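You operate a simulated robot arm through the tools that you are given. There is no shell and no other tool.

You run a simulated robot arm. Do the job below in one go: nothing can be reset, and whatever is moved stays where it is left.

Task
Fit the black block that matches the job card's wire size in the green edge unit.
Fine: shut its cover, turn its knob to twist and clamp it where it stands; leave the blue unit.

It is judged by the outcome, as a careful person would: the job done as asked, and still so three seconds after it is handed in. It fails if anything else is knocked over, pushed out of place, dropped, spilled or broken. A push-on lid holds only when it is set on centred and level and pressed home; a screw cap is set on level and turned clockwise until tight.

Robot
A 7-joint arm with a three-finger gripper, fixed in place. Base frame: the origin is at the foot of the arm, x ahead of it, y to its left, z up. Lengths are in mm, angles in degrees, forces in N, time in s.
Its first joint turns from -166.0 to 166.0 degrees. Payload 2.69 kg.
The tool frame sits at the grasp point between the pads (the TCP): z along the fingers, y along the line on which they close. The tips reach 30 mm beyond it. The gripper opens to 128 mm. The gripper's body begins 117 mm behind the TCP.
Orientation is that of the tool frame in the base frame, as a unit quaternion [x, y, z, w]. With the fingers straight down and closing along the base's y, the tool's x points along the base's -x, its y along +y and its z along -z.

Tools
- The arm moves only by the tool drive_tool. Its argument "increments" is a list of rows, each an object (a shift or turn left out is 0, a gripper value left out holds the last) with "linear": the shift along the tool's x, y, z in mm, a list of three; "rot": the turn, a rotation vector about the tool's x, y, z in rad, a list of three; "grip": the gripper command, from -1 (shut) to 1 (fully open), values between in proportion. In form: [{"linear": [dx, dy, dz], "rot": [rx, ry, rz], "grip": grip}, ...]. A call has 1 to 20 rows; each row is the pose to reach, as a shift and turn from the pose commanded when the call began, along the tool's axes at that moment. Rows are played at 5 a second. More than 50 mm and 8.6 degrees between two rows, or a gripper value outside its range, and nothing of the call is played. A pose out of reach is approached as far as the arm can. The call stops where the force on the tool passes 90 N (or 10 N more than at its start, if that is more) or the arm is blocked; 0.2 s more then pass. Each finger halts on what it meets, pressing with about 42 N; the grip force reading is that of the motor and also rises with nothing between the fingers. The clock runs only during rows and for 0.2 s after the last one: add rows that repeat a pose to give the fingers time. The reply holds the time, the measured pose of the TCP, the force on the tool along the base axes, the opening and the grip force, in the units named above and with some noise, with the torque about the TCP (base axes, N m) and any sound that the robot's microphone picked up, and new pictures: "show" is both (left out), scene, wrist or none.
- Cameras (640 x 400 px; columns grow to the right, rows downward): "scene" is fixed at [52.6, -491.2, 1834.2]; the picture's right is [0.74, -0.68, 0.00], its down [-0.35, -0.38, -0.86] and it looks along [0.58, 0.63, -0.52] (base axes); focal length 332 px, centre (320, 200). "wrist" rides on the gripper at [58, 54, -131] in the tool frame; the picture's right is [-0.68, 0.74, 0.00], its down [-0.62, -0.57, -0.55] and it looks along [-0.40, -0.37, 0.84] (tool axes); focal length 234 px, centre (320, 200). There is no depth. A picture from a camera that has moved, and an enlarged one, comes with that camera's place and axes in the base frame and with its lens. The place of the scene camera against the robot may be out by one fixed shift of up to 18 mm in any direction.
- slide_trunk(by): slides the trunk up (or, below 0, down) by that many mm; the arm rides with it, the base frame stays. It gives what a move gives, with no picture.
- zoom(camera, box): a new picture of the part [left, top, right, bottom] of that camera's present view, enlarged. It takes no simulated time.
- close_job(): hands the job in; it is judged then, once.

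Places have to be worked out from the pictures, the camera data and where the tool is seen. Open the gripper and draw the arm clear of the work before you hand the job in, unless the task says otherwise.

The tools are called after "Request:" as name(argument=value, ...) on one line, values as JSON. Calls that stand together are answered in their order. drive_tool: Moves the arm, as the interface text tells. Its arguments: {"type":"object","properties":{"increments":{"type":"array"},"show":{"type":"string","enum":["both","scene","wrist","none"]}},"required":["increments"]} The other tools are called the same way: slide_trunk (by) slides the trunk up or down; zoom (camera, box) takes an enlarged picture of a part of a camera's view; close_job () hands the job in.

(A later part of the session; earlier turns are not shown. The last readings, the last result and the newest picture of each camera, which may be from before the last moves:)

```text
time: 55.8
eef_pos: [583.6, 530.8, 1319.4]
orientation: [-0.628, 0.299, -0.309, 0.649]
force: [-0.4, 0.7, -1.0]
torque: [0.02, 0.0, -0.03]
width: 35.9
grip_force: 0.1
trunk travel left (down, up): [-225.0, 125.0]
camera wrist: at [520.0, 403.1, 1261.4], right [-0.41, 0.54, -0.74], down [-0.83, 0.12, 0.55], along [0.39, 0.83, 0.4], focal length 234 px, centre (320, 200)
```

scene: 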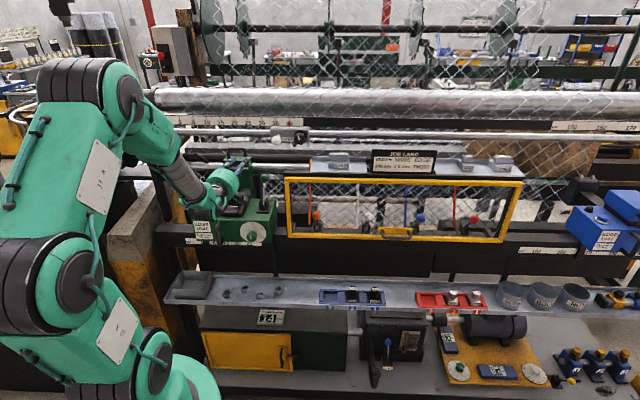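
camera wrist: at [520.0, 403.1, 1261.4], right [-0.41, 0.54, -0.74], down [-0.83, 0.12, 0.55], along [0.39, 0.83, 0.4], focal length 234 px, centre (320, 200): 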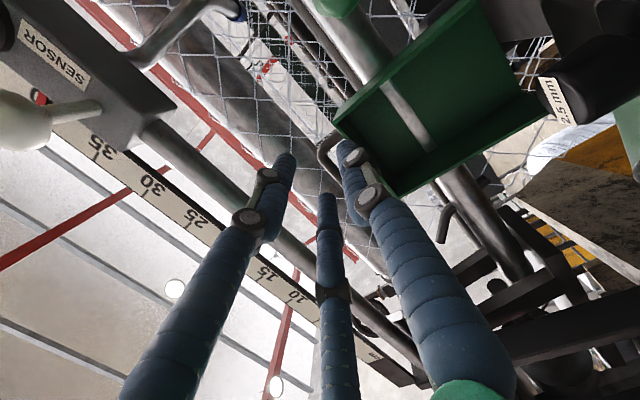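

In position with the single finger below. I correct the yaw/pitch, centre on the bar (U≈2.6, axis at z≈1338), and advance to just in front of it.

Request:
drive_tool(increments=[{"linear": [-18, -9, 2], "rot": [-0.016, -0.05, 0], "grip": -0.44}, {"linear": [-36, -17, 5], "rot": [-0.032, -0.103, 0]}, {"linear": [-38, -17, 25], "rot": [-0.032, -0.103, 0]}, {"linear": [-40.9, -17, 48], "rot": [-0.032, -0.103, 0]}, {"linear": [-40.9, -17, 48], "rot": [-0.032, -0.103, 0]}])

Request:
zoom(camera="wrist", box=[260, 80, 420, 240])

Request:
zoom(camera="scene", box=[200, 140, 280, 200])

```text
time: 57.0
eef_pos: [596.0, 591.3, 1335.8]
orientation: [-0.652, 0.271, -0.272, 0.654]
force: [0.8, 0.8, -0.7]
torque: [0.01, -0.02, -0.01]
width: 36.2
grip_force: 0.1
trunk travel left (down, up): [-225.0, 125.0]
camera wrist: at [543.5, 458.2, 1283.5], right [-0.48, 0.48, -0.74], down [-0.82, 0.05, 0.57], along [0.31, 0.88, 0.37], focal length 234 px, centre (320, 200)
```

scene: 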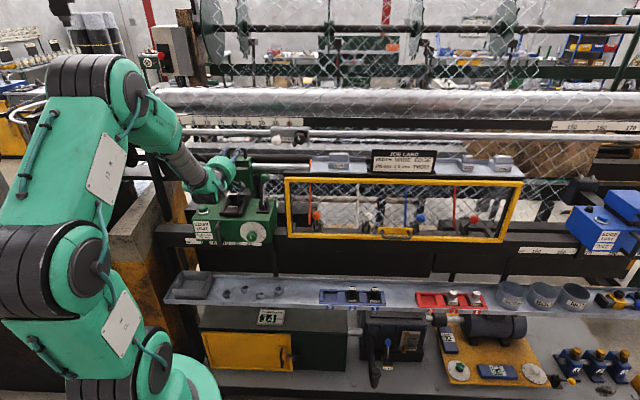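
wrist: 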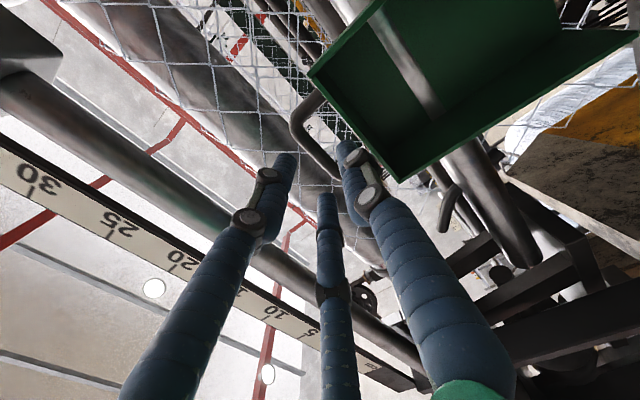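

```text
2.50 times, centred on (340, 160) of wrist
camera zoom: at [543.5, 458.2, 1283.5], right [-0.48, 0.48, -0.74], down [-0.82, 0.05, 0.57], along [0.31, 0.88, 0.37], focal length 585 px, centre (270, 300)
```

zoom: 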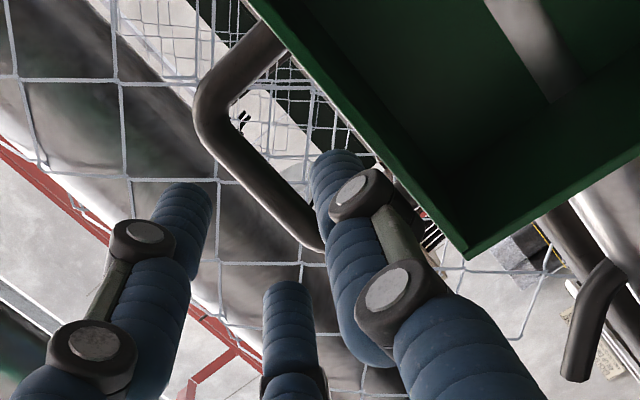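

```text
6.67 times, centred on (240, 170) of scene
camera zoom: at [52.6, -491.2, 1834.2], right [0.74, -0.68, 0.0], down [-0.35, -0.38, -0.86], along [0.58, 0.63, -0.52], focal length 2210 px, centre (853, 400)
```

zoom: 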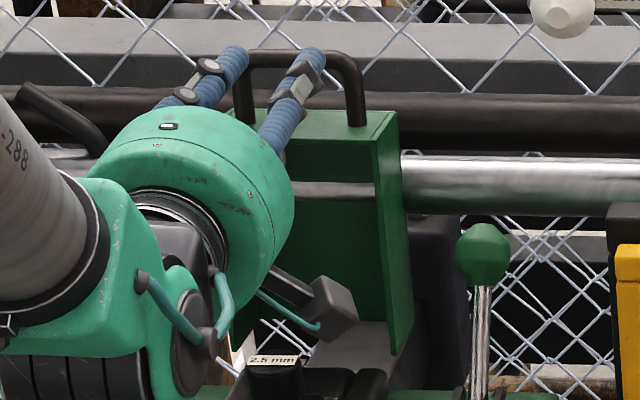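

The bar is at about z≈1335 (averaging the two views), so I raise 6 mm and slide forward 52 mm so the bar passes between the lower and two upper fingers.

Request:
drive_tool(increments=[{"linear": [-1, -5.7, 0], "grip": -0.44}, {"linear": [-1, -5.7, 15]}, {"linear": [-1, -5.7, 30]}, {"linear": [-1, -5.7, 42]}, {"linear": [-1, -5.7, 42]}])

Request:
zoom(camera="wrist", box=[260, 80, 420, 240])

Request:
zoom(camera="scene", box=[200, 140, 280, 200])

```text
time: 58.1
eef_pos: [623.0, 622.7, 1341.9]
orientation: [-0.653, 0.271, -0.271, 0.653]
force: [0.4, 0.0, -0.1]
torque: [-0.01, 0.03, -0.03]
width: 35.7
grip_force: 0.2
trunk travel left (down, up): [-225.0, 125.0]
camera wrist: at [571.7, 489.5, 1289.4], right [-0.48, 0.48, -0.74], down [-0.82, 0.05, 0.57], along [0.31, 0.88, 0.37], focal length 234 px, centre (320, 200)
```

scene: 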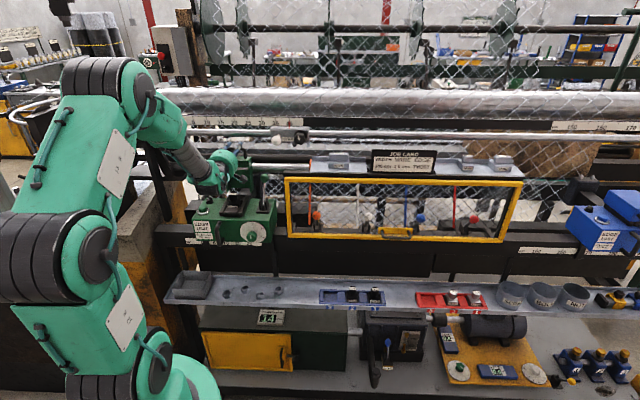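
wrist: 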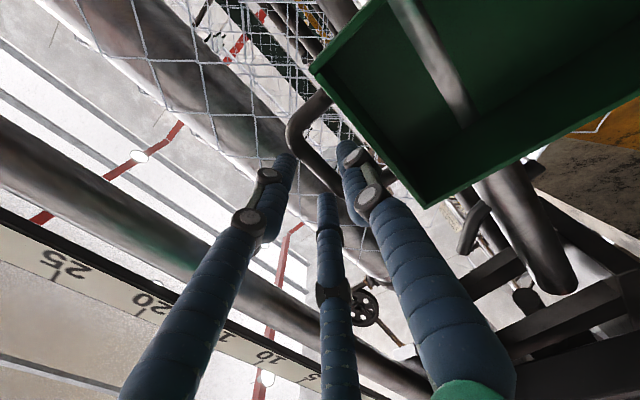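

```text
2.50 times, centred on (340, 160) of wrist
camera zoom: at [571.7, 489.5, 1289.4], right [-0.48, 0.48, -0.74], down [-0.82, 0.05, 0.57], along [0.31, 0.88, 0.37], focal length 585 px, centre (270, 300)
```

zoom: 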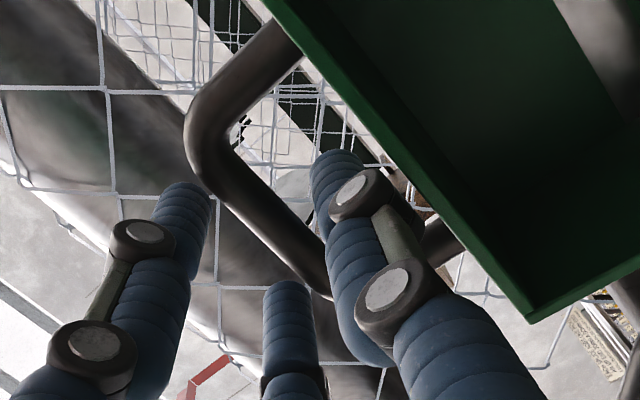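

```text
6.67 times, centred on (240, 170) of scene
camera zoom: at [52.6, -491.2, 1834.2], right [0.74, -0.68, 0.0], down [-0.35, -0.38, -0.86], along [0.58, 0.63, -0.52], focal length 2210 px, centre (853, 400)
```

zoom: 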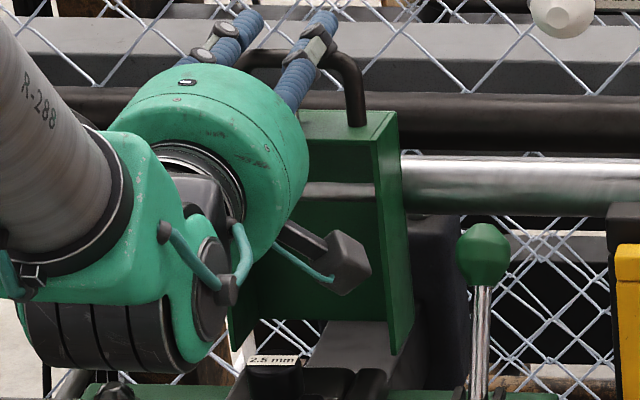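

No contact, and the bar lies between the fingers. I advance 10 mm more and close.

Request:
drive_tool(increments=[{"linear": [0, 0, 6], "grip": -0.44}, {"linear": [0, 0, 10], "grip": -0.44}, {"linear": [0, 0, 10], "grip": -1}, {"linear": [0, 0, 10], "grip": -1}, {"linear": [0, 0, 10], "grip": -1}])

Request:
zoom(camera="wrist", box=[260, 80, 420, 240])

Request:
zoom(camera="scene", box=[200, 140, 280, 200])

```text
time: 59.4
eef_pos: [630.4, 629.4, 1340.7]
orientation: [0.654, -0.271, 0.27, -0.652]
force: [-2.4, -2.2, -14.4]
torque: [-0.66, -0.38, 0.0]
width: 19.4
grip_force: 44.0
trunk travel left (down, up): [-225.0, 125.0]
camera wrist: at [578.8, 495.2, 1287.6], right [-0.48, 0.48, -0.74], down [-0.82, 0.05, 0.57], along [0.31, 0.88, 0.37], focal length 234 px, centre (320, 200)
```

scene: 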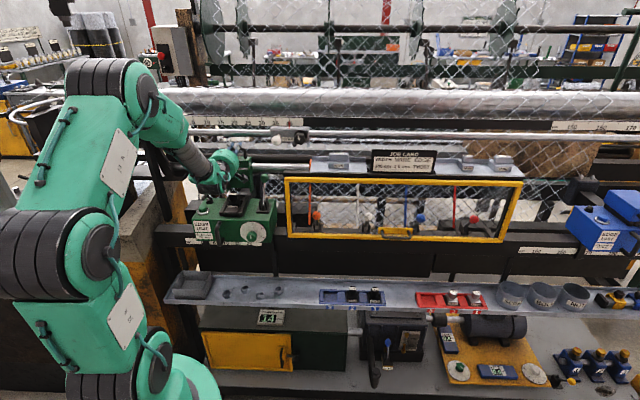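
wrist: 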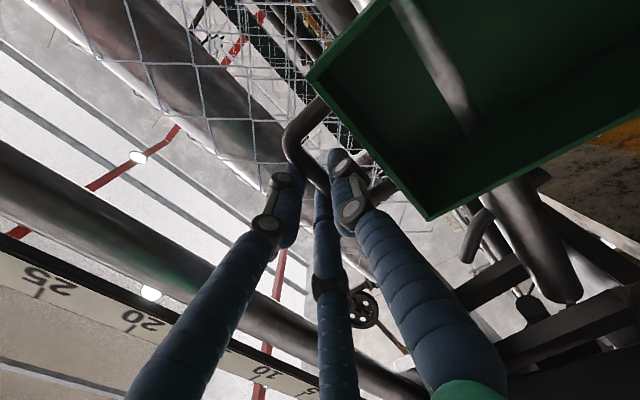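

```text
2.50 times, centred on (340, 160) of wrist
camera zoom: at [578.8, 495.2, 1287.6], right [-0.48, 0.48, -0.74], down [-0.82, 0.05, 0.57], along [0.31, 0.88, 0.37], focal length 585 px, centre (270, 300)
```

zoom: 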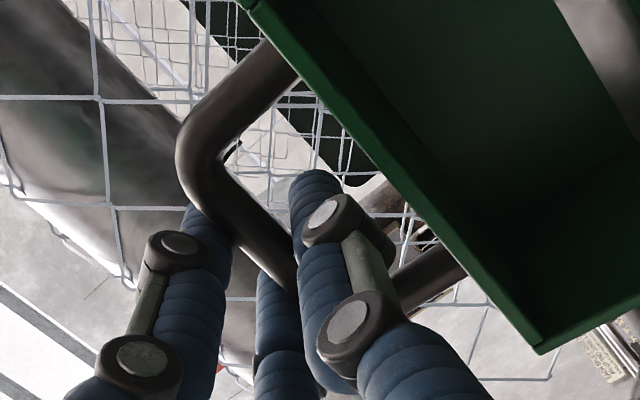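

```text
6.67 times, centred on (240, 170) of scene
camera zoom: at [52.6, -491.2, 1834.2], right [0.74, -0.68, 0.0], down [-0.35, -0.38, -0.86], along [0.58, 0.63, -0.52], focal length 2210 px, centre (853, 400)
```

zoom: 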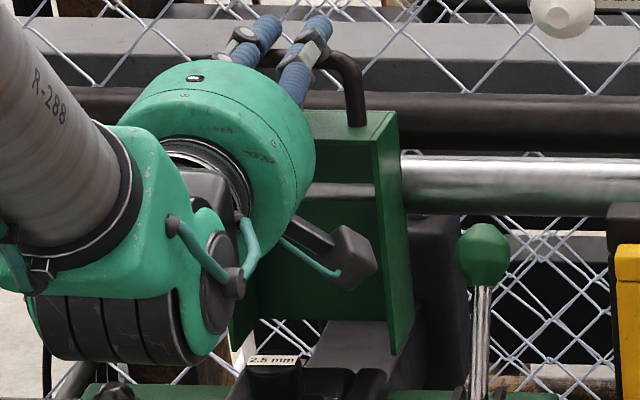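

Firm grip on the bar (width 19.4 fits the three-finger geometry). I begin swinging the lid forward along its arc with a small move, reading the forces.

Request:
drive_tool(increments=[{"linear": [0, -1, -5], "grip": -1}, {"linear": [0, -2, -10]}, {"linear": [0, -3, -15]}, {"linear": [0, -3, -15]}], show="none")

Request:
zoom(camera="scene", box=[200, 140, 280, 200])

```text
time: 60.4
eef_pos: [620.5, 618.4, 1342.9]
orientation: [0.655, -0.271, 0.27, -0.652]
force: [-7.3, 2.3, -24.8]
torque: [-0.6, -0.28, 0.41]
width: 19.3
grip_force: 44.2
trunk travel left (down, up): [-225.0, 125.0]
```

```text
6.67 times, centred on (240, 170) of scene
camera zoom: at [52.6, -491.2, 1834.2], right [0.74, -0.68, 0.0], down [-0.35, -0.38, -0.86], along [0.58, 0.63, -0.52], focal length 2210 px, centre (853, 400)
```

zoom: 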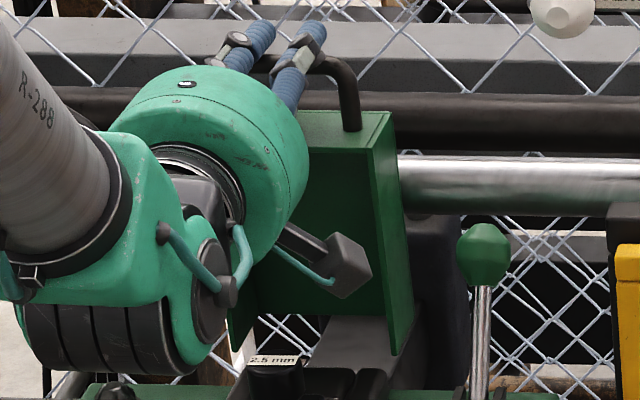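

The lid moves; the downward force on the tool says the arc is flatter than assumed, so the hinge is farther back (V≈900). I correct down and continue.

Request:
drive_tool(increments=[{"linear": [0, 3.5, -8], "grip": -1}, {"linear": [0, 5, -20]}, {"linear": [0, 7, -30]}, {"linear": [0, 7, -30]}], show="none")

Request:
zoom(camera="scene", box=[190, 140, 280, 210])

```text
time: 61.4
eef_pos: [599.7, 597.1, 1344.1]
orientation: [-0.651, 0.27, -0.272, 0.655]
force: [-0.6, 2.3, 14.1]
torque: [-0.55, -0.93, -0.24]
width: 19.4
grip_force: 43.9
trunk travel left (down, up): [-225.0, 125.0]
```

```text
5.71 times, centred on (235, 175) of scene
camera zoom: at [52.6, -491.2, 1834.2], right [0.74, -0.68, 0.0], down [-0.35, -0.38, -0.86], along [0.58, 0.63, -0.52], focal length 1894 px, centre (806, 343)
```

zoom: 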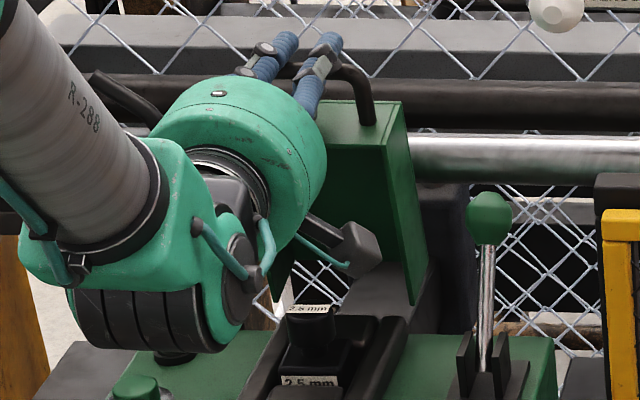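

The lid is now about upright and the data fit a hinge near (V 860, z 1150). I follow that arc forward to about 15° past vertical.

Request:
drive_tool(increments=[{"linear": [0, -5, -8], "grip": -1}, {"linear": [0, -7, -20]}, {"linear": [0, -6.5, -32]}, {"linear": [0, -4.5, -42]}, {"linear": [0, -2.3, -50.6]}, {"linear": [0, -2.3, -50.6]}], show="none")

Request:
zoom(camera="scene", box=[190, 140, 280, 210])

```text
time: 62.8
eef_pos: [562.8, 563.3, 1337.0]
orientation: [0.656, -0.272, 0.27, -0.65]
force: [13.2, 5.1, -42.2]
torque: [-0.62, -0.17, -0.08]
width: 19.2
grip_force: 44.2
trunk travel left (down, up): [-225.0, 125.0]
```

```text
5.71 times, centred on (235, 175) of scene
camera zoom: at [52.6, -491.2, 1834.2], right [0.74, -0.68, 0.0], down [-0.35, -0.38, -0.86], along [0.58, 0.63, -0.52], focal length 1894 px, centre (806, 343)
```

zoom: 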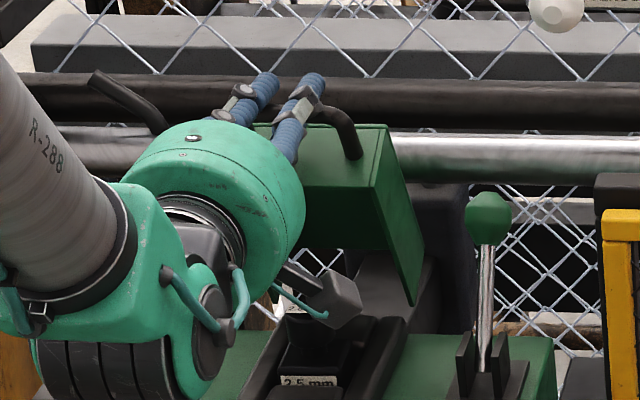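

The lid follows; a circle fit of the readings puts the bar's pivot at about V≈867, z≈1121, radius ≈219. I continue the arc, pitching the tool down gradually for reach.

Request:
drive_tool(increments=[{"linear": [0, 5, -11], "rot": [-0.03, 0, 0], "grip": -1}, {"linear": [0, 10, -26], "rot": [-0.087, 0, 0]}, {"linear": [0, 16, -39], "rot": [-0.131, 0, 0]}, {"linear": [0, 22.4, -52.7], "rot": [-0.1745, 0, 0]}, {"linear": [0, 22.4, -52.7], "rot": [-0.1745, 0, 0]}], show="none")

Request:
zoom(camera="scene", box=[190, 140, 280, 210])

```text
time: 64.0
eef_pos: [527.0, 527.0, 1316.7]
orientation: [0.709, -0.293, 0.246, -0.593]
force: [21.2, 19.1, -45.5]
torque: [-0.44, 0.02, 0.31]
width: 19.9
grip_force: 44.0
trunk travel left (down, up): [-225.0, 125.0]
```

```text
5.71 times, centred on (235, 175) of scene
camera zoom: at [52.6, -491.2, 1834.2], right [0.74, -0.68, 0.0], down [-0.35, -0.38, -0.86], along [0.58, 0.63, -0.52], focal length 1894 px, centre (806, 343)
```

zoom: 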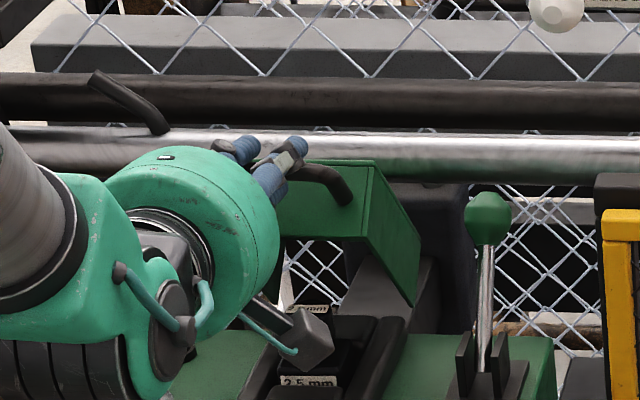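

Forces are purely radial outward (54 N), so the true radius is slightly smaller (~210). I tighten the arc and continue to about 50°.

Request:
drive_tool(increments=[{"linear": [0, 10.7, -8.1], "rot": [-0.044, 0, 0], "grip": -1}, {"linear": [0, 23.5, -20.2], "rot": [-0.087, 0, 0]}, {"linear": [0, 37.4, -31.1], "rot": [-0.131, 0, 0]}, {"linear": [0, 52.2, -40.8], "rot": [-0.1745, 0, 0]}, {"linear": [0, 52.2, -40.8], "rot": [-0.1745, 0, 0]}], show="none")

Request:
zoom(camera="scene", box=[190, 140, 280, 210])

```text
time: 65.2
eef_pos: [492.1, 488.5, 1275.2]
orientation: [0.757, -0.314, 0.22, -0.529]
force: [26.5, 21.4, -24.9]
torque: [-0.18, -0.17, -0.22]
width: 19.7
grip_force: 44.9
trunk travel left (down, up): [-225.0, 125.0]
```

```text
5.71 times, centred on (235, 175) of scene
camera zoom: at [52.6, -491.2, 1834.2], right [0.74, -0.68, 0.0], down [-0.35, -0.38, -0.86], along [0.58, 0.63, -0.52], focal length 1894 px, centre (806, 343)
```

zoom: 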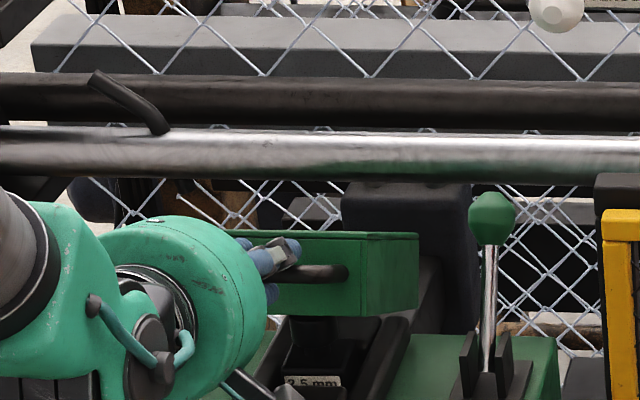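

Smooth progress; forces are moderate. I continue to about 70°.

Request:
drive_tool(increments=[{"linear": [0, 17.4, -3.4], "rot": [-0.044, 0, 0], "grip": -1}, {"linear": [0, 34.5, -6.9], "rot": [-0.087, 0, 0]}, {"linear": [0, 51.9, -9.1], "rot": [-0.131, 0, 0]}, {"linear": [0, 69.4, -9.6], "rot": [-0.1745, 0, 0]}, {"linear": [0, 69.4, -9.6], "rot": [-0.1745, 0, 0]}], show="none")

Request:
zoom(camera="scene", box=[180, 150, 280, 230])

```text
time: 66.3
eef_pos: [470.2, 467.4, 1210.2]
orientation: [0.801, -0.331, 0.191, -0.461]
force: [32.0, 35.0, -10.8]
torque: [0.71, 0.0, -0.19]
width: 19.8
grip_force: 44.6
trunk travel left (down, up): [-225.0, 125.0]
```

```text
5.00 times, centred on (230, 190) of scene
camera zoom: at [52.6, -491.2, 1834.2], right [0.74, -0.68, 0.0], down [-0.35, -0.38, -0.86], along [0.58, 0.63, -0.52], focal length 1658 px, centre (770, 250)
```

zoom: 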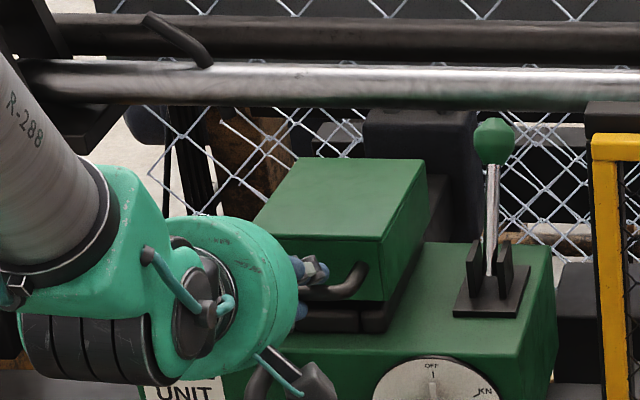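

The lid looks almost shut onto the rails. I ease a little inward and press down to find the closed stop.

Request:
drive_tool(increments=[{"linear": [0, 2.5, 3], "grip": -1}, {"linear": [0, 6.4, 4.9]}, {"linear": [0, 9.9, 6.9]}, {"linear": [0, 9.9, 6.9]}])

Request:
zoom(camera="scene", box=[180, 150, 280, 230])

```text
time: 67.3
eef_pos: [469.6, 467.6, 1198.5]
orientation: [0.8, -0.332, 0.191, -0.461]
force: [11.3, 16.5, -3.7]
torque: [0.49, 0.23, -0.19]
width: 19.9
grip_force: 45.2
trunk travel left (down, up): [-225.0, 125.0]
camera wrist: at [411.2, 326.5, 1218.8], right [-0.74, 0.22, -0.64], down [-0.57, 0.3, 0.76], along [0.36, 0.93, -0.1], focal length 234 px, centre (320, 200)
```

scene: 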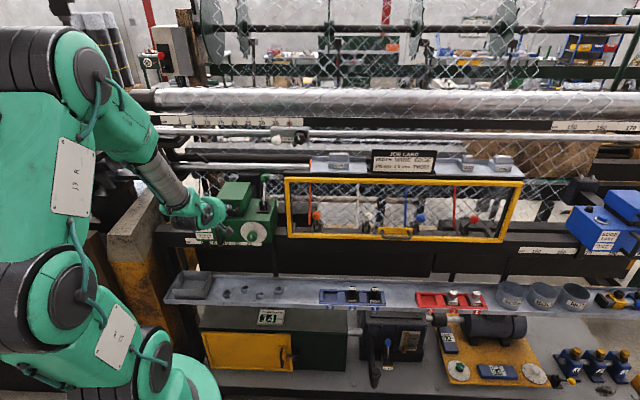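
wrist: 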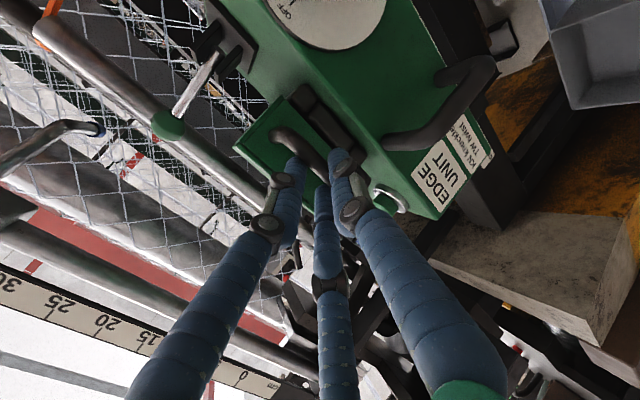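

```text
5.00 times, centred on (230, 190) of scene
camera zoom: at [52.6, -491.2, 1834.2], right [0.74, -0.68, 0.0], down [-0.35, -0.38, -0.86], along [0.58, 0.63, -0.52], focal length 1658 px, centre (770, 250)
```

zoom: 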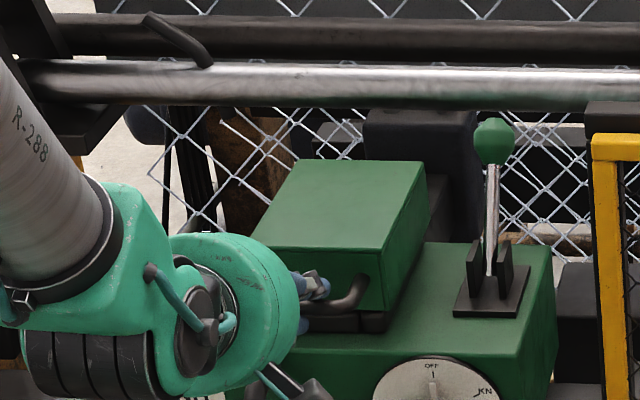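

Still free to close. I keep lowering along the arc.

Request:
drive_tool(increments=[{"linear": [0, 4.5, 1.2], "grip": -1}, {"linear": [0, 9, 2.4]}, {"linear": [0, 13.5, 4]}, {"linear": [0, 13.5, 4]}], show="wrist")

Request:
zoom(camera="scene", box=[180, 150, 280, 230])

Request:
zoom(camera="wrist", box=[220, 60, 420, 240])

```text
time: 68.3
eef_pos: [468.8, 466.9, 1197.3]
orientation: [0.795, -0.332, 0.194, -0.469]
force: [7.9, -1.8, 72.1]
torque: [1.37, -0.64, -0.92]
width: 20.0
grip_force: 44.8
trunk travel left (down, up): [-225.0, 125.0]
camera wrist: at [410.2, 326.1, 1213.4], right [-0.73, 0.23, -0.64], down [-0.58, 0.29, 0.76], along [0.36, 0.93, -0.08], focal length 234 px, centre (320, 200)
```

wrist: 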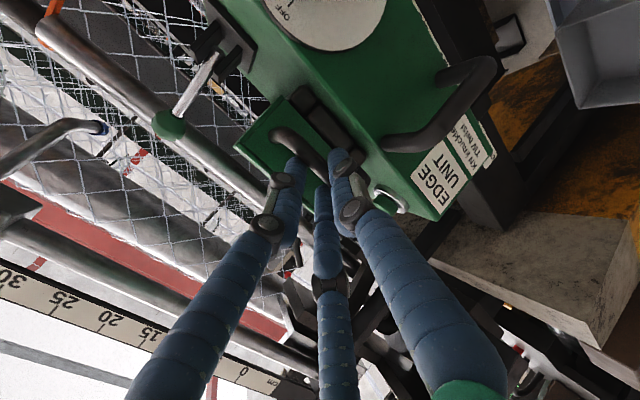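

```text
5.00 times, centred on (230, 190) of scene
camera zoom: at [52.6, -491.2, 1834.2], right [0.74, -0.68, 0.0], down [-0.35, -0.38, -0.86], along [0.58, 0.63, -0.52], focal length 1658 px, centre (770, 250)
```

zoom: 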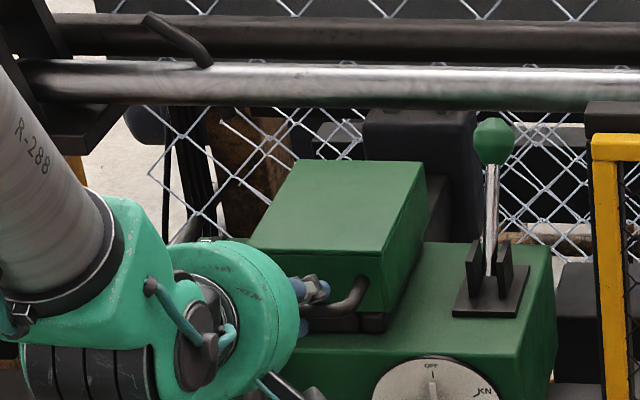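

```text
2.22 times, centred on (320, 150) of wrist
camera zoom: at [410.2, 326.1, 1213.4], right [-0.73, 0.23, -0.64], down [-0.58, 0.29, 0.76], along [0.36, 0.93, -0.08], focal length 520 px, centre (320, 311)
```

zoom: 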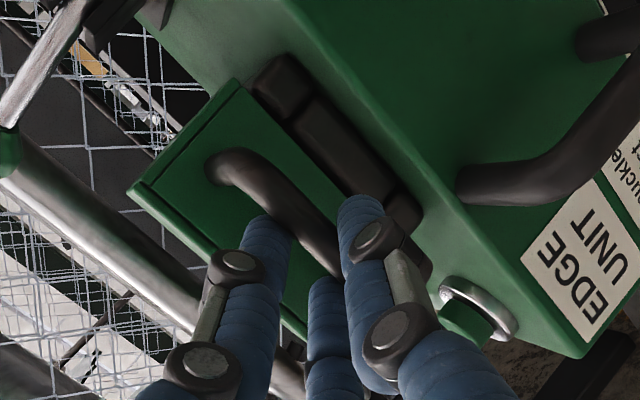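

The lid stops firmly (72 N) and sits level on the rails: front edge height matches the rail tops. I relax the pressure, open the fingers and back out along the tool axis.

Request:
drive_tool(increments=[{"linear": [0, -4, -1.5], "grip": -1}, {"linear": [0, -8, -3], "grip": -1}, {"linear": [0, -8, -3], "grip": -0.4}, {"linear": [0, -8, -3], "grip": -0.4}, {"linear": [0, -8, -3], "grip": -0.4}], show="wrist")

Request:
zoom(camera="scene", box=[180, 150, 280, 230])

Request:
zoom(camera="wrist", box=[220, 60, 420, 240])

```text
time: 69.5
eef_pos: [466.9, 465.2, 1193.1]
orientation: [0.801, -0.332, 0.191, -0.461]
force: [7.2, 9.6, 18.6]
torque: [0.54, -0.36, 0.12]
width: 38.4
grip_force: 0.0
trunk travel left (down, up): [-225.0, 125.0]
camera wrist: at [409.3, 325.0, 1213.9], right [-0.74, 0.22, -0.64], down [-0.57, 0.3, 0.76], along [0.36, 0.93, -0.1], focal length 234 px, centre (320, 200)
```

wrist: 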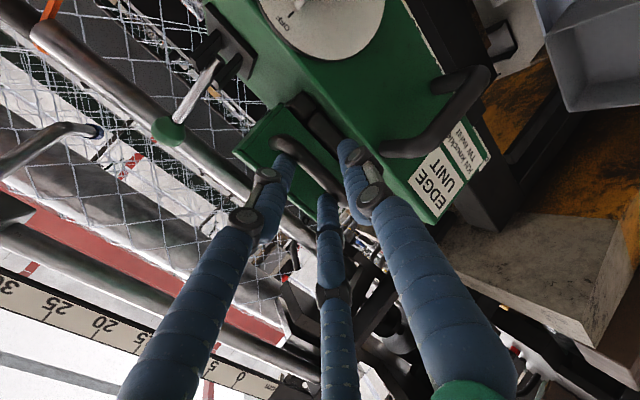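

```text
5.00 times, centred on (230, 190) of scene
camera zoom: at [52.6, -491.2, 1834.2], right [0.74, -0.68, 0.0], down [-0.35, -0.38, -0.86], along [0.58, 0.63, -0.52], focal length 1658 px, centre (770, 250)
```

zoom: 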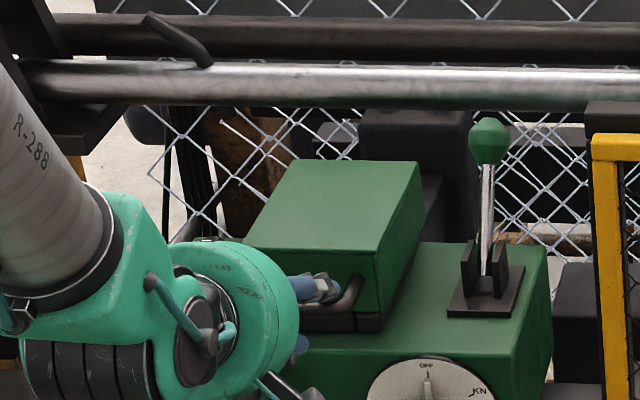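

```text
2.22 times, centred on (320, 150) of wrist
camera zoom: at [409.3, 325.0, 1213.9], right [-0.74, 0.22, -0.64], down [-0.57, 0.3, 0.76], along [0.36, 0.93, -0.1], focal length 520 px, centre (320, 311)
```

zoom: 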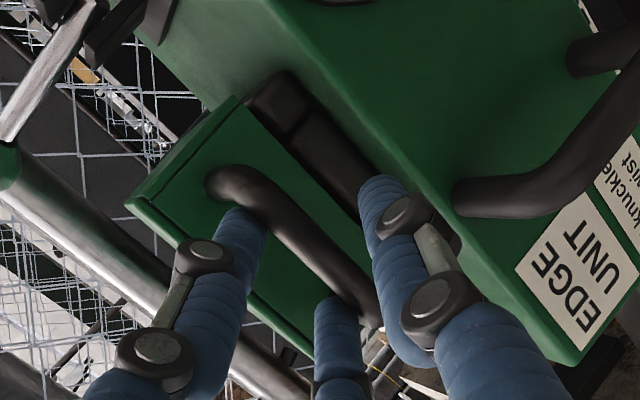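

Released; the lid stays shut and the unit has settled back within ~1–2 mm of its original place. I retract along the tool axis.

Request:
drive_tool(increments=[{"linear": [0, -9, -3], "grip": -0.4}, {"linear": [0, -9, -20]}, {"linear": [0, -9, -50]}, {"linear": [0, -9, -90]}, {"linear": [0, -9, -90]}])

Request:
zoom(camera="scene", box=[180, 140, 300, 260])

Request:
zoom(camera="scene", box=[222, 170, 292, 230])

```text
time: 70.8
eef_pos: [413.5, 409.6, 1248.2]
orientation: [0.8, -0.331, 0.191, -0.462]
force: [-0.6, -0.8, 0.5]
torque: [0.01, -0.04, 0.02]
width: 38.4
grip_force: 0.0
trunk travel left (down, up): [-225.0, 125.0]
camera wrist: at [355.5, 269.7, 1268.4], right [-0.74, 0.22, -0.64], down [-0.57, 0.3, 0.76], along [0.36, 0.93, -0.1], focal length 234 px, centre (320, 200)
```

scene: 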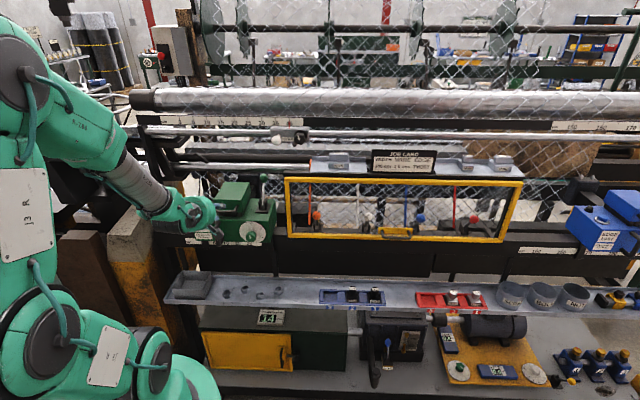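
wrist: 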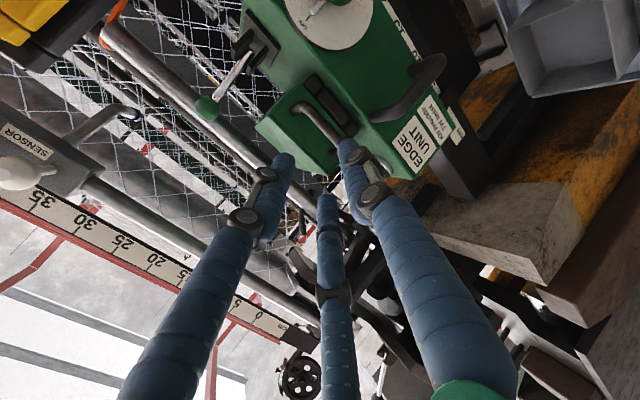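

```text
3.33 times, centred on (240, 200) of scene
camera zoom: at [52.6, -491.2, 1834.2], right [0.74, -0.68, 0.0], down [-0.35, -0.38, -0.86], along [0.58, 0.63, -0.52], focal length 1105 px, centre (587, 200)
```

zoom: 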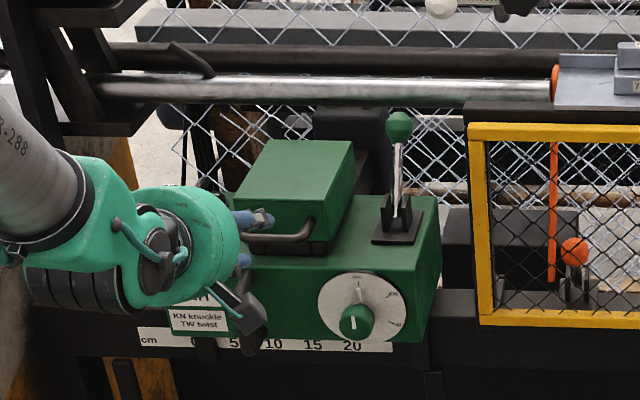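

```text
6.67 times, centred on (257, 200) of scene
camera zoom: at [52.6, -491.2, 1834.2], right [0.74, -0.68, 0.0], down [-0.35, -0.38, -0.86], along [0.58, 0.63, -0.52], focal length 2210 px, centre (740, 200)
```

zoom: 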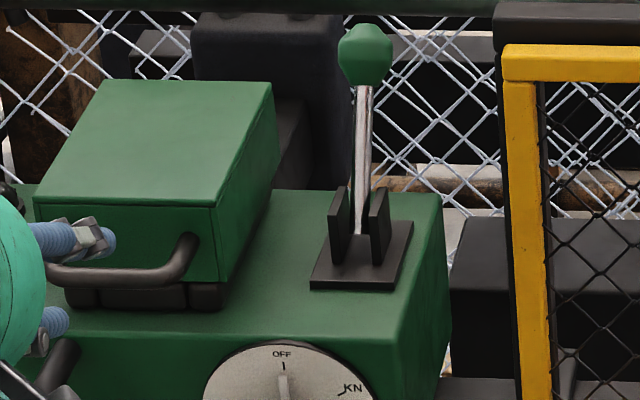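

The cover is shut and level, and the unit is at its original place. Next the knob: it's centred around U≈83, V≈667, z≈1073 on a horizontal axis, with OFF at 12 o'clock and TW about 120° clockwise. I move in front of it while levelling the tool.

Request:
drive_tool(increments=[{"linear": [14, 10, -5], "grip": 0.0}, {"linear": [28, 25, 0], "rot": [0.1, 0, 0]}, {"linear": [42, 42, 10], "rot": [0.2, 0, 0]}, {"linear": [56, 60, 20], "rot": [0.3, 0, 0]}, {"linear": [70, 78, 30], "rot": [0.4, 0, 0]}, {"linear": [80.7, 91.6, 36.9], "rot": [0.506, 0, 0]}, {"linear": [80.7, 91.6, 36.9], "rot": [0.506, 0, 0]}])

```text
time: 72.3
eef_pos: [464.1, 345.5, 1151.8]
orientation: [0.659, -0.273, 0.268, -0.647]
force: [0.5, 0.2, -0.7]
torque: [0.02, 0.02, -0.01]
width: 64.2
grip_force: 0.0
trunk travel left (down, up): [-225.0, 125.0]
camera wrist: at [411.9, 212.2, 1101.6], right [-0.49, 0.47, -0.74], down [-0.82, 0.06, 0.58], along [0.31, 0.88, 0.36], focal length 234 px, centre (320, 200)
```

scene: 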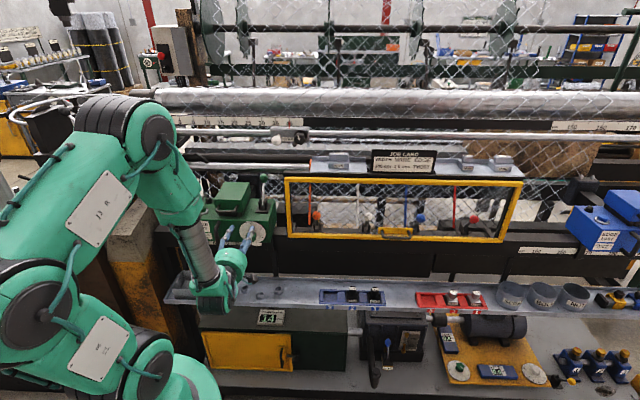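
wrist: 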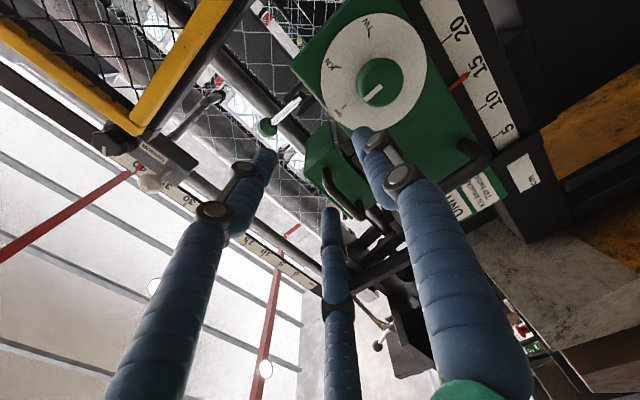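

Reachable, with a clear view of the dial. I zoom to measure the knob and label angles.

Request:
zoom(camera="wrist", box=[300, 10, 460, 130])

Request:
zoom(camera="scene", box=[225, 205, 285, 255])

```text
3.33 times, centred on (380, 70) of wrist
camera zoom: at [411.9, 212.2, 1101.6], right [-0.49, 0.47, -0.74], down [-0.82, 0.06, 0.58], along [0.31, 0.88, 0.36], focal length 781 px, centre (120, 633)
```

zoom: 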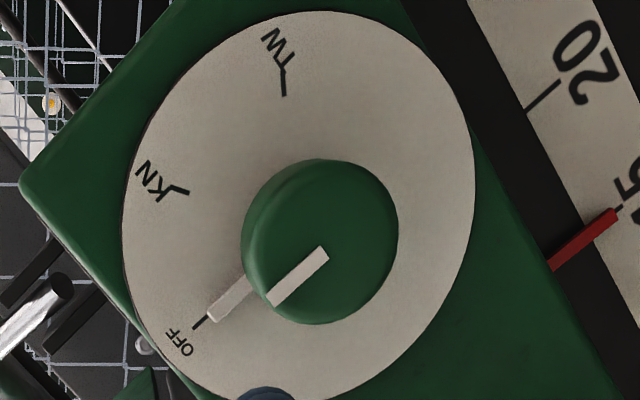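

```text
8.00 times, centred on (255, 230) of scene
camera zoom: at [52.6, -491.2, 1834.2], right [0.74, -0.68, 0.0], down [-0.35, -0.38, -0.86], along [0.58, 0.63, -0.52], focal length 2652 px, centre (840, -40)
```

zoom: 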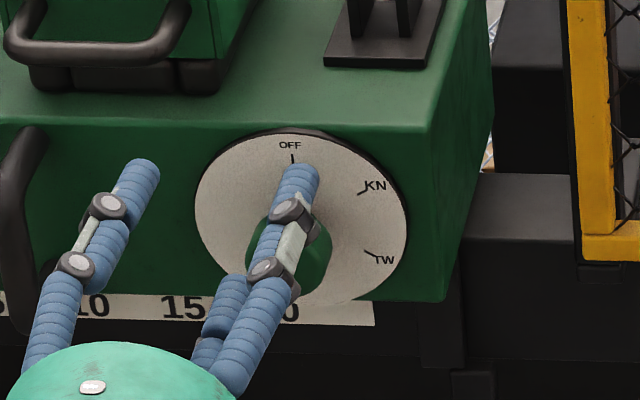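

The dial reads clearly: needle at OFF, KN 60°, TW 120° clockwise. Calibrating the scene camera against the visible fingertips puts the knob axis at U≈89, z≈1076. I lower and approach to just in front of the knob.

Request:
drive_tool(increments=[{"linear": [3, 35, 0], "rot": [0.0176, 0, 0], "grip": 0.0}, {"linear": [5, 76, 0], "rot": [0.0176, 0, 0]}, {"linear": [5, 76, 20], "rot": [0.0176, 0, 0]}, {"linear": [5, 76, 38], "rot": [0.0176, 0, 0]}, {"linear": [5, 76, 38], "rot": [0.0176, 0, 0]}])

Request:
zoom(camera="wrist", box=[250, 60, 410, 220])

Request:
zoom(camera="scene", box=[225, 205, 285, 255])

```text
time: 73.5
eef_pos: [492.4, 371.5, 1072.9]
orientation: [0.653, -0.271, 0.271, -0.653]
force: [0.4, -0.1, 0.1]
torque: [0.02, 0.02, -0.01]
width: 64.0
grip_force: 0.0
trunk travel left (down, up): [-225.0, 125.0]
camera wrist: at [440.4, 236.7, 1020.4], right [-0.48, 0.48, -0.74], down [-0.82, 0.05, 0.57], along [0.31, 0.88, 0.37], focal length 234 px, centre (320, 200)
```

scene: 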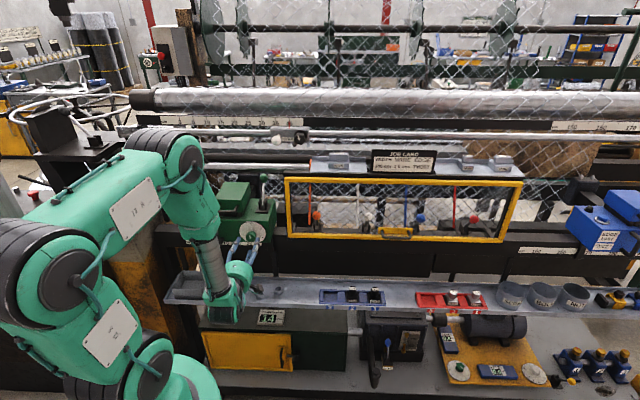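
wrist: 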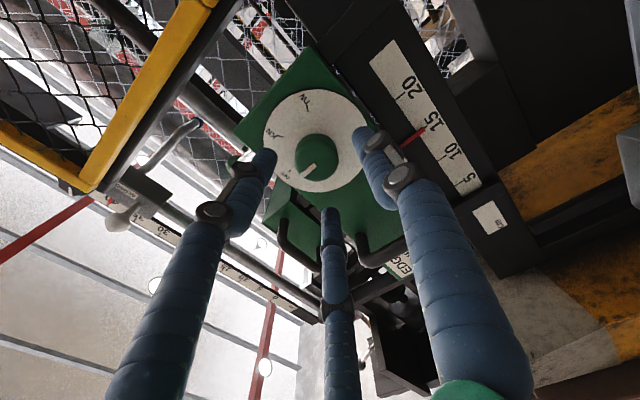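

```text
2.50 times, centred on (330, 140) of wrist
camera zoom: at [440.4, 236.7, 1020.4], right [-0.48, 0.48, -0.74], down [-0.82, 0.05, 0.57], along [0.31, 0.88, 0.37], focal length 585 px, centre (295, 350)
```

zoom: 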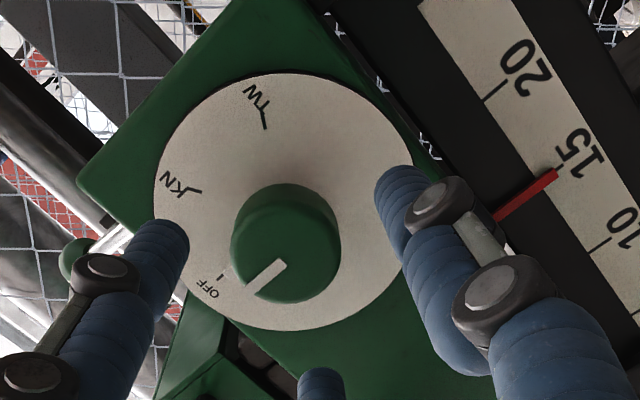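

```text
8.00 times, centred on (255, 230) of scene
camera zoom: at [52.6, -491.2, 1834.2], right [0.74, -0.68, 0.0], down [-0.35, -0.38, -0.86], along [0.58, 0.63, -0.52], focal length 2652 px, centre (840, -40)
```

zoom: 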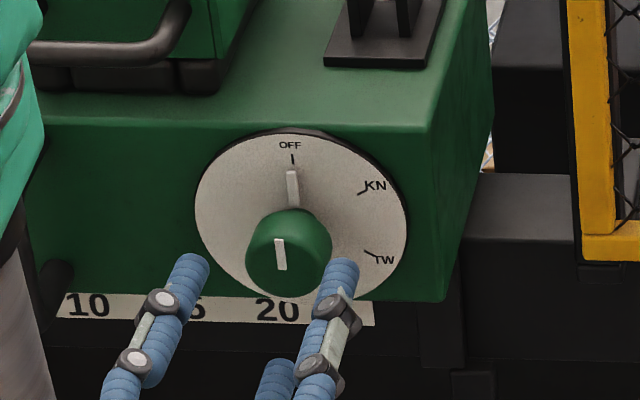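

Cross-checking both views: knob front face ≈V 666, axis ≈U 86, z≈1076; dial plane ≈V 712. I advance around the knob.

Request:
drive_tool(increments=[{"linear": [0.7, -3, 10], "grip": 0.0}, {"linear": [0.7, -3, 30]}, {"linear": [0.7, -3, 44]}, {"linear": [0.7, -3, 50]}, {"linear": [0.7, -3, 50]}])

Request:
zoom(camera="wrist", box=[250, 60, 410, 220])

Request:
zoom(camera="scene", box=[225, 205, 285, 255])

```text
time: 74.8
eef_pos: [527.0, 404.9, 1075.0]
orientation: [0.653, -0.271, 0.271, -0.653]
force: [0.3, -0.1, -0.5]
torque: [0.0, 0.02, -0.02]
width: 63.9
grip_force: 0.1
trunk travel left (down, up): [-225.0, 125.0]
camera wrist: at [475.4, 271.3, 1022.3], right [-0.48, 0.48, -0.74], down [-0.82, 0.05, 0.57], along [0.31, 0.88, 0.37], focal length 234 px, centre (320, 200)
```

scene: 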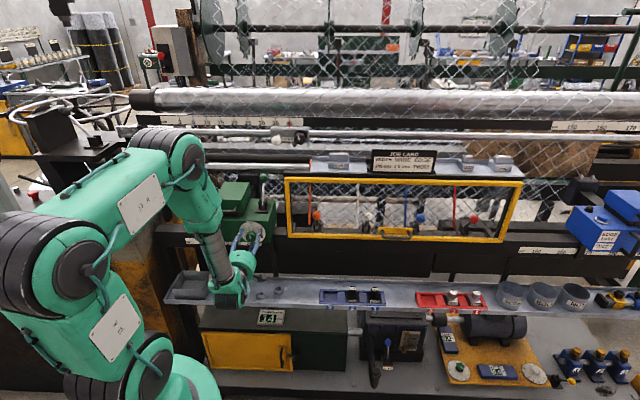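
wrist: 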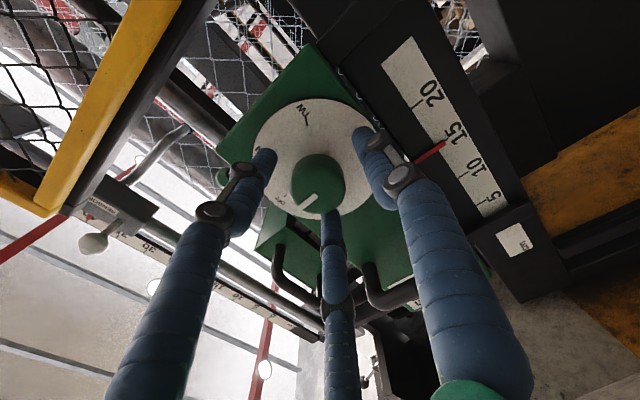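

```text
2.50 times, centred on (330, 140) of wrist
camera zoom: at [475.4, 271.3, 1022.3], right [-0.48, 0.48, -0.74], down [-0.82, 0.05, 0.57], along [0.31, 0.88, 0.37], focal length 585 px, centre (295, 350)
```

zoom: 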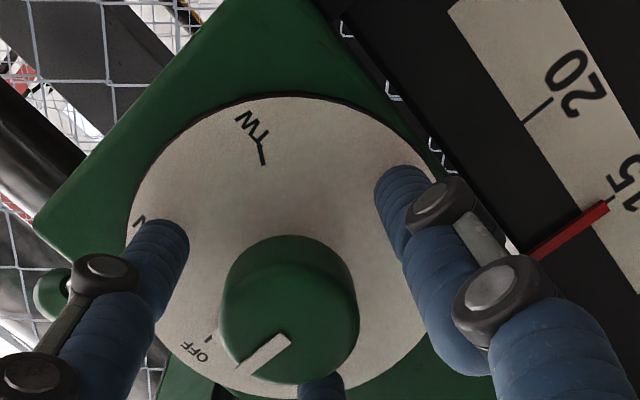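

```text
8.00 times, centred on (255, 230) of scene
camera zoom: at [52.6, -491.2, 1834.2], right [0.74, -0.68, 0.0], down [-0.35, -0.38, -0.86], along [0.58, 0.63, -0.52], focal length 2652 px, centre (840, -40)
```

zoom: 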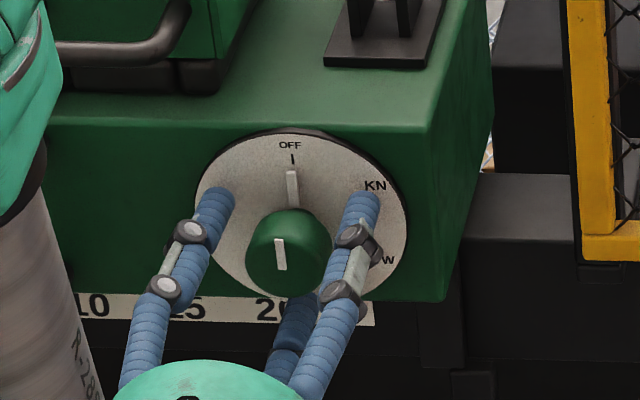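

Centred on the knob (within ~1 mm by both views) with ~23 mm overlap. I close the fingers.

Request:
drive_tool(increments=[{"linear": [0, 0, 0], "grip": -1}, {"linear": [0, 0, 0], "grip": -1}, {"linear": [0, 0, 0], "grip": -1}, {"linear": [0, 0, 0], "grip": -1}], show="wrist")

Request:
zoom(camera="scene", box=[225, 205, 285, 255])

Request:
zoom(camera="wrist", box=[250, 60, 410, 220])

```text
time: 75.8
eef_pos: [527.0, 404.8, 1076.3]
orientation: [-0.652, 0.271, -0.272, 0.654]
force: [3.8, -1.8, 13.3]
torque: [0.17, -0.14, -0.17]
width: 36.9
grip_force: 44.7
trunk travel left (down, up): [-225.0, 125.0]
camera wrist: at [475.8, 271.3, 1023.4], right [-0.48, 0.48, -0.74], down [-0.82, 0.05, 0.56], along [0.31, 0.88, 0.37], focal length 234 px, centre (320, 200)
```

wrist: 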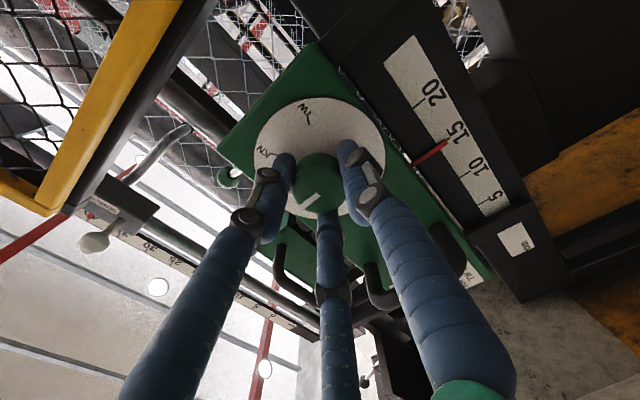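

```text
8.00 times, centred on (255, 230) of scene
camera zoom: at [52.6, -491.2, 1834.2], right [0.74, -0.68, 0.0], down [-0.35, -0.38, -0.86], along [0.58, 0.63, -0.52], focal length 2652 px, centre (840, -40)
```

zoom: 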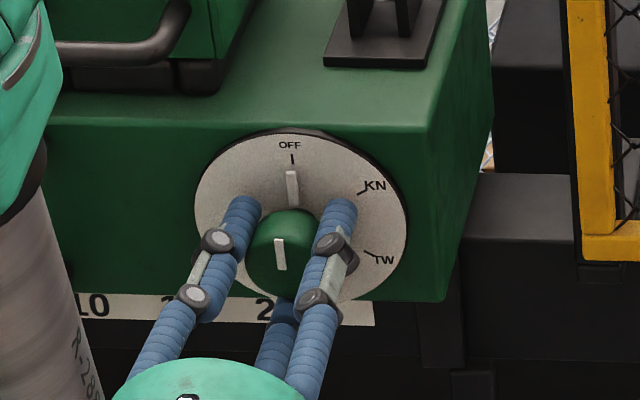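

```text
2.50 times, centred on (330, 140) of wrist
camera zoom: at [475.8, 271.3, 1023.4], right [-0.48, 0.48, -0.74], down [-0.82, 0.05, 0.56], along [0.31, 0.88, 0.37], focal length 585 px, centre (295, 350)
```

zoom: 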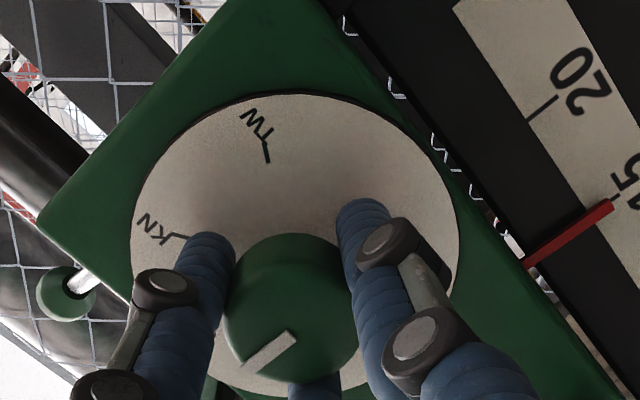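

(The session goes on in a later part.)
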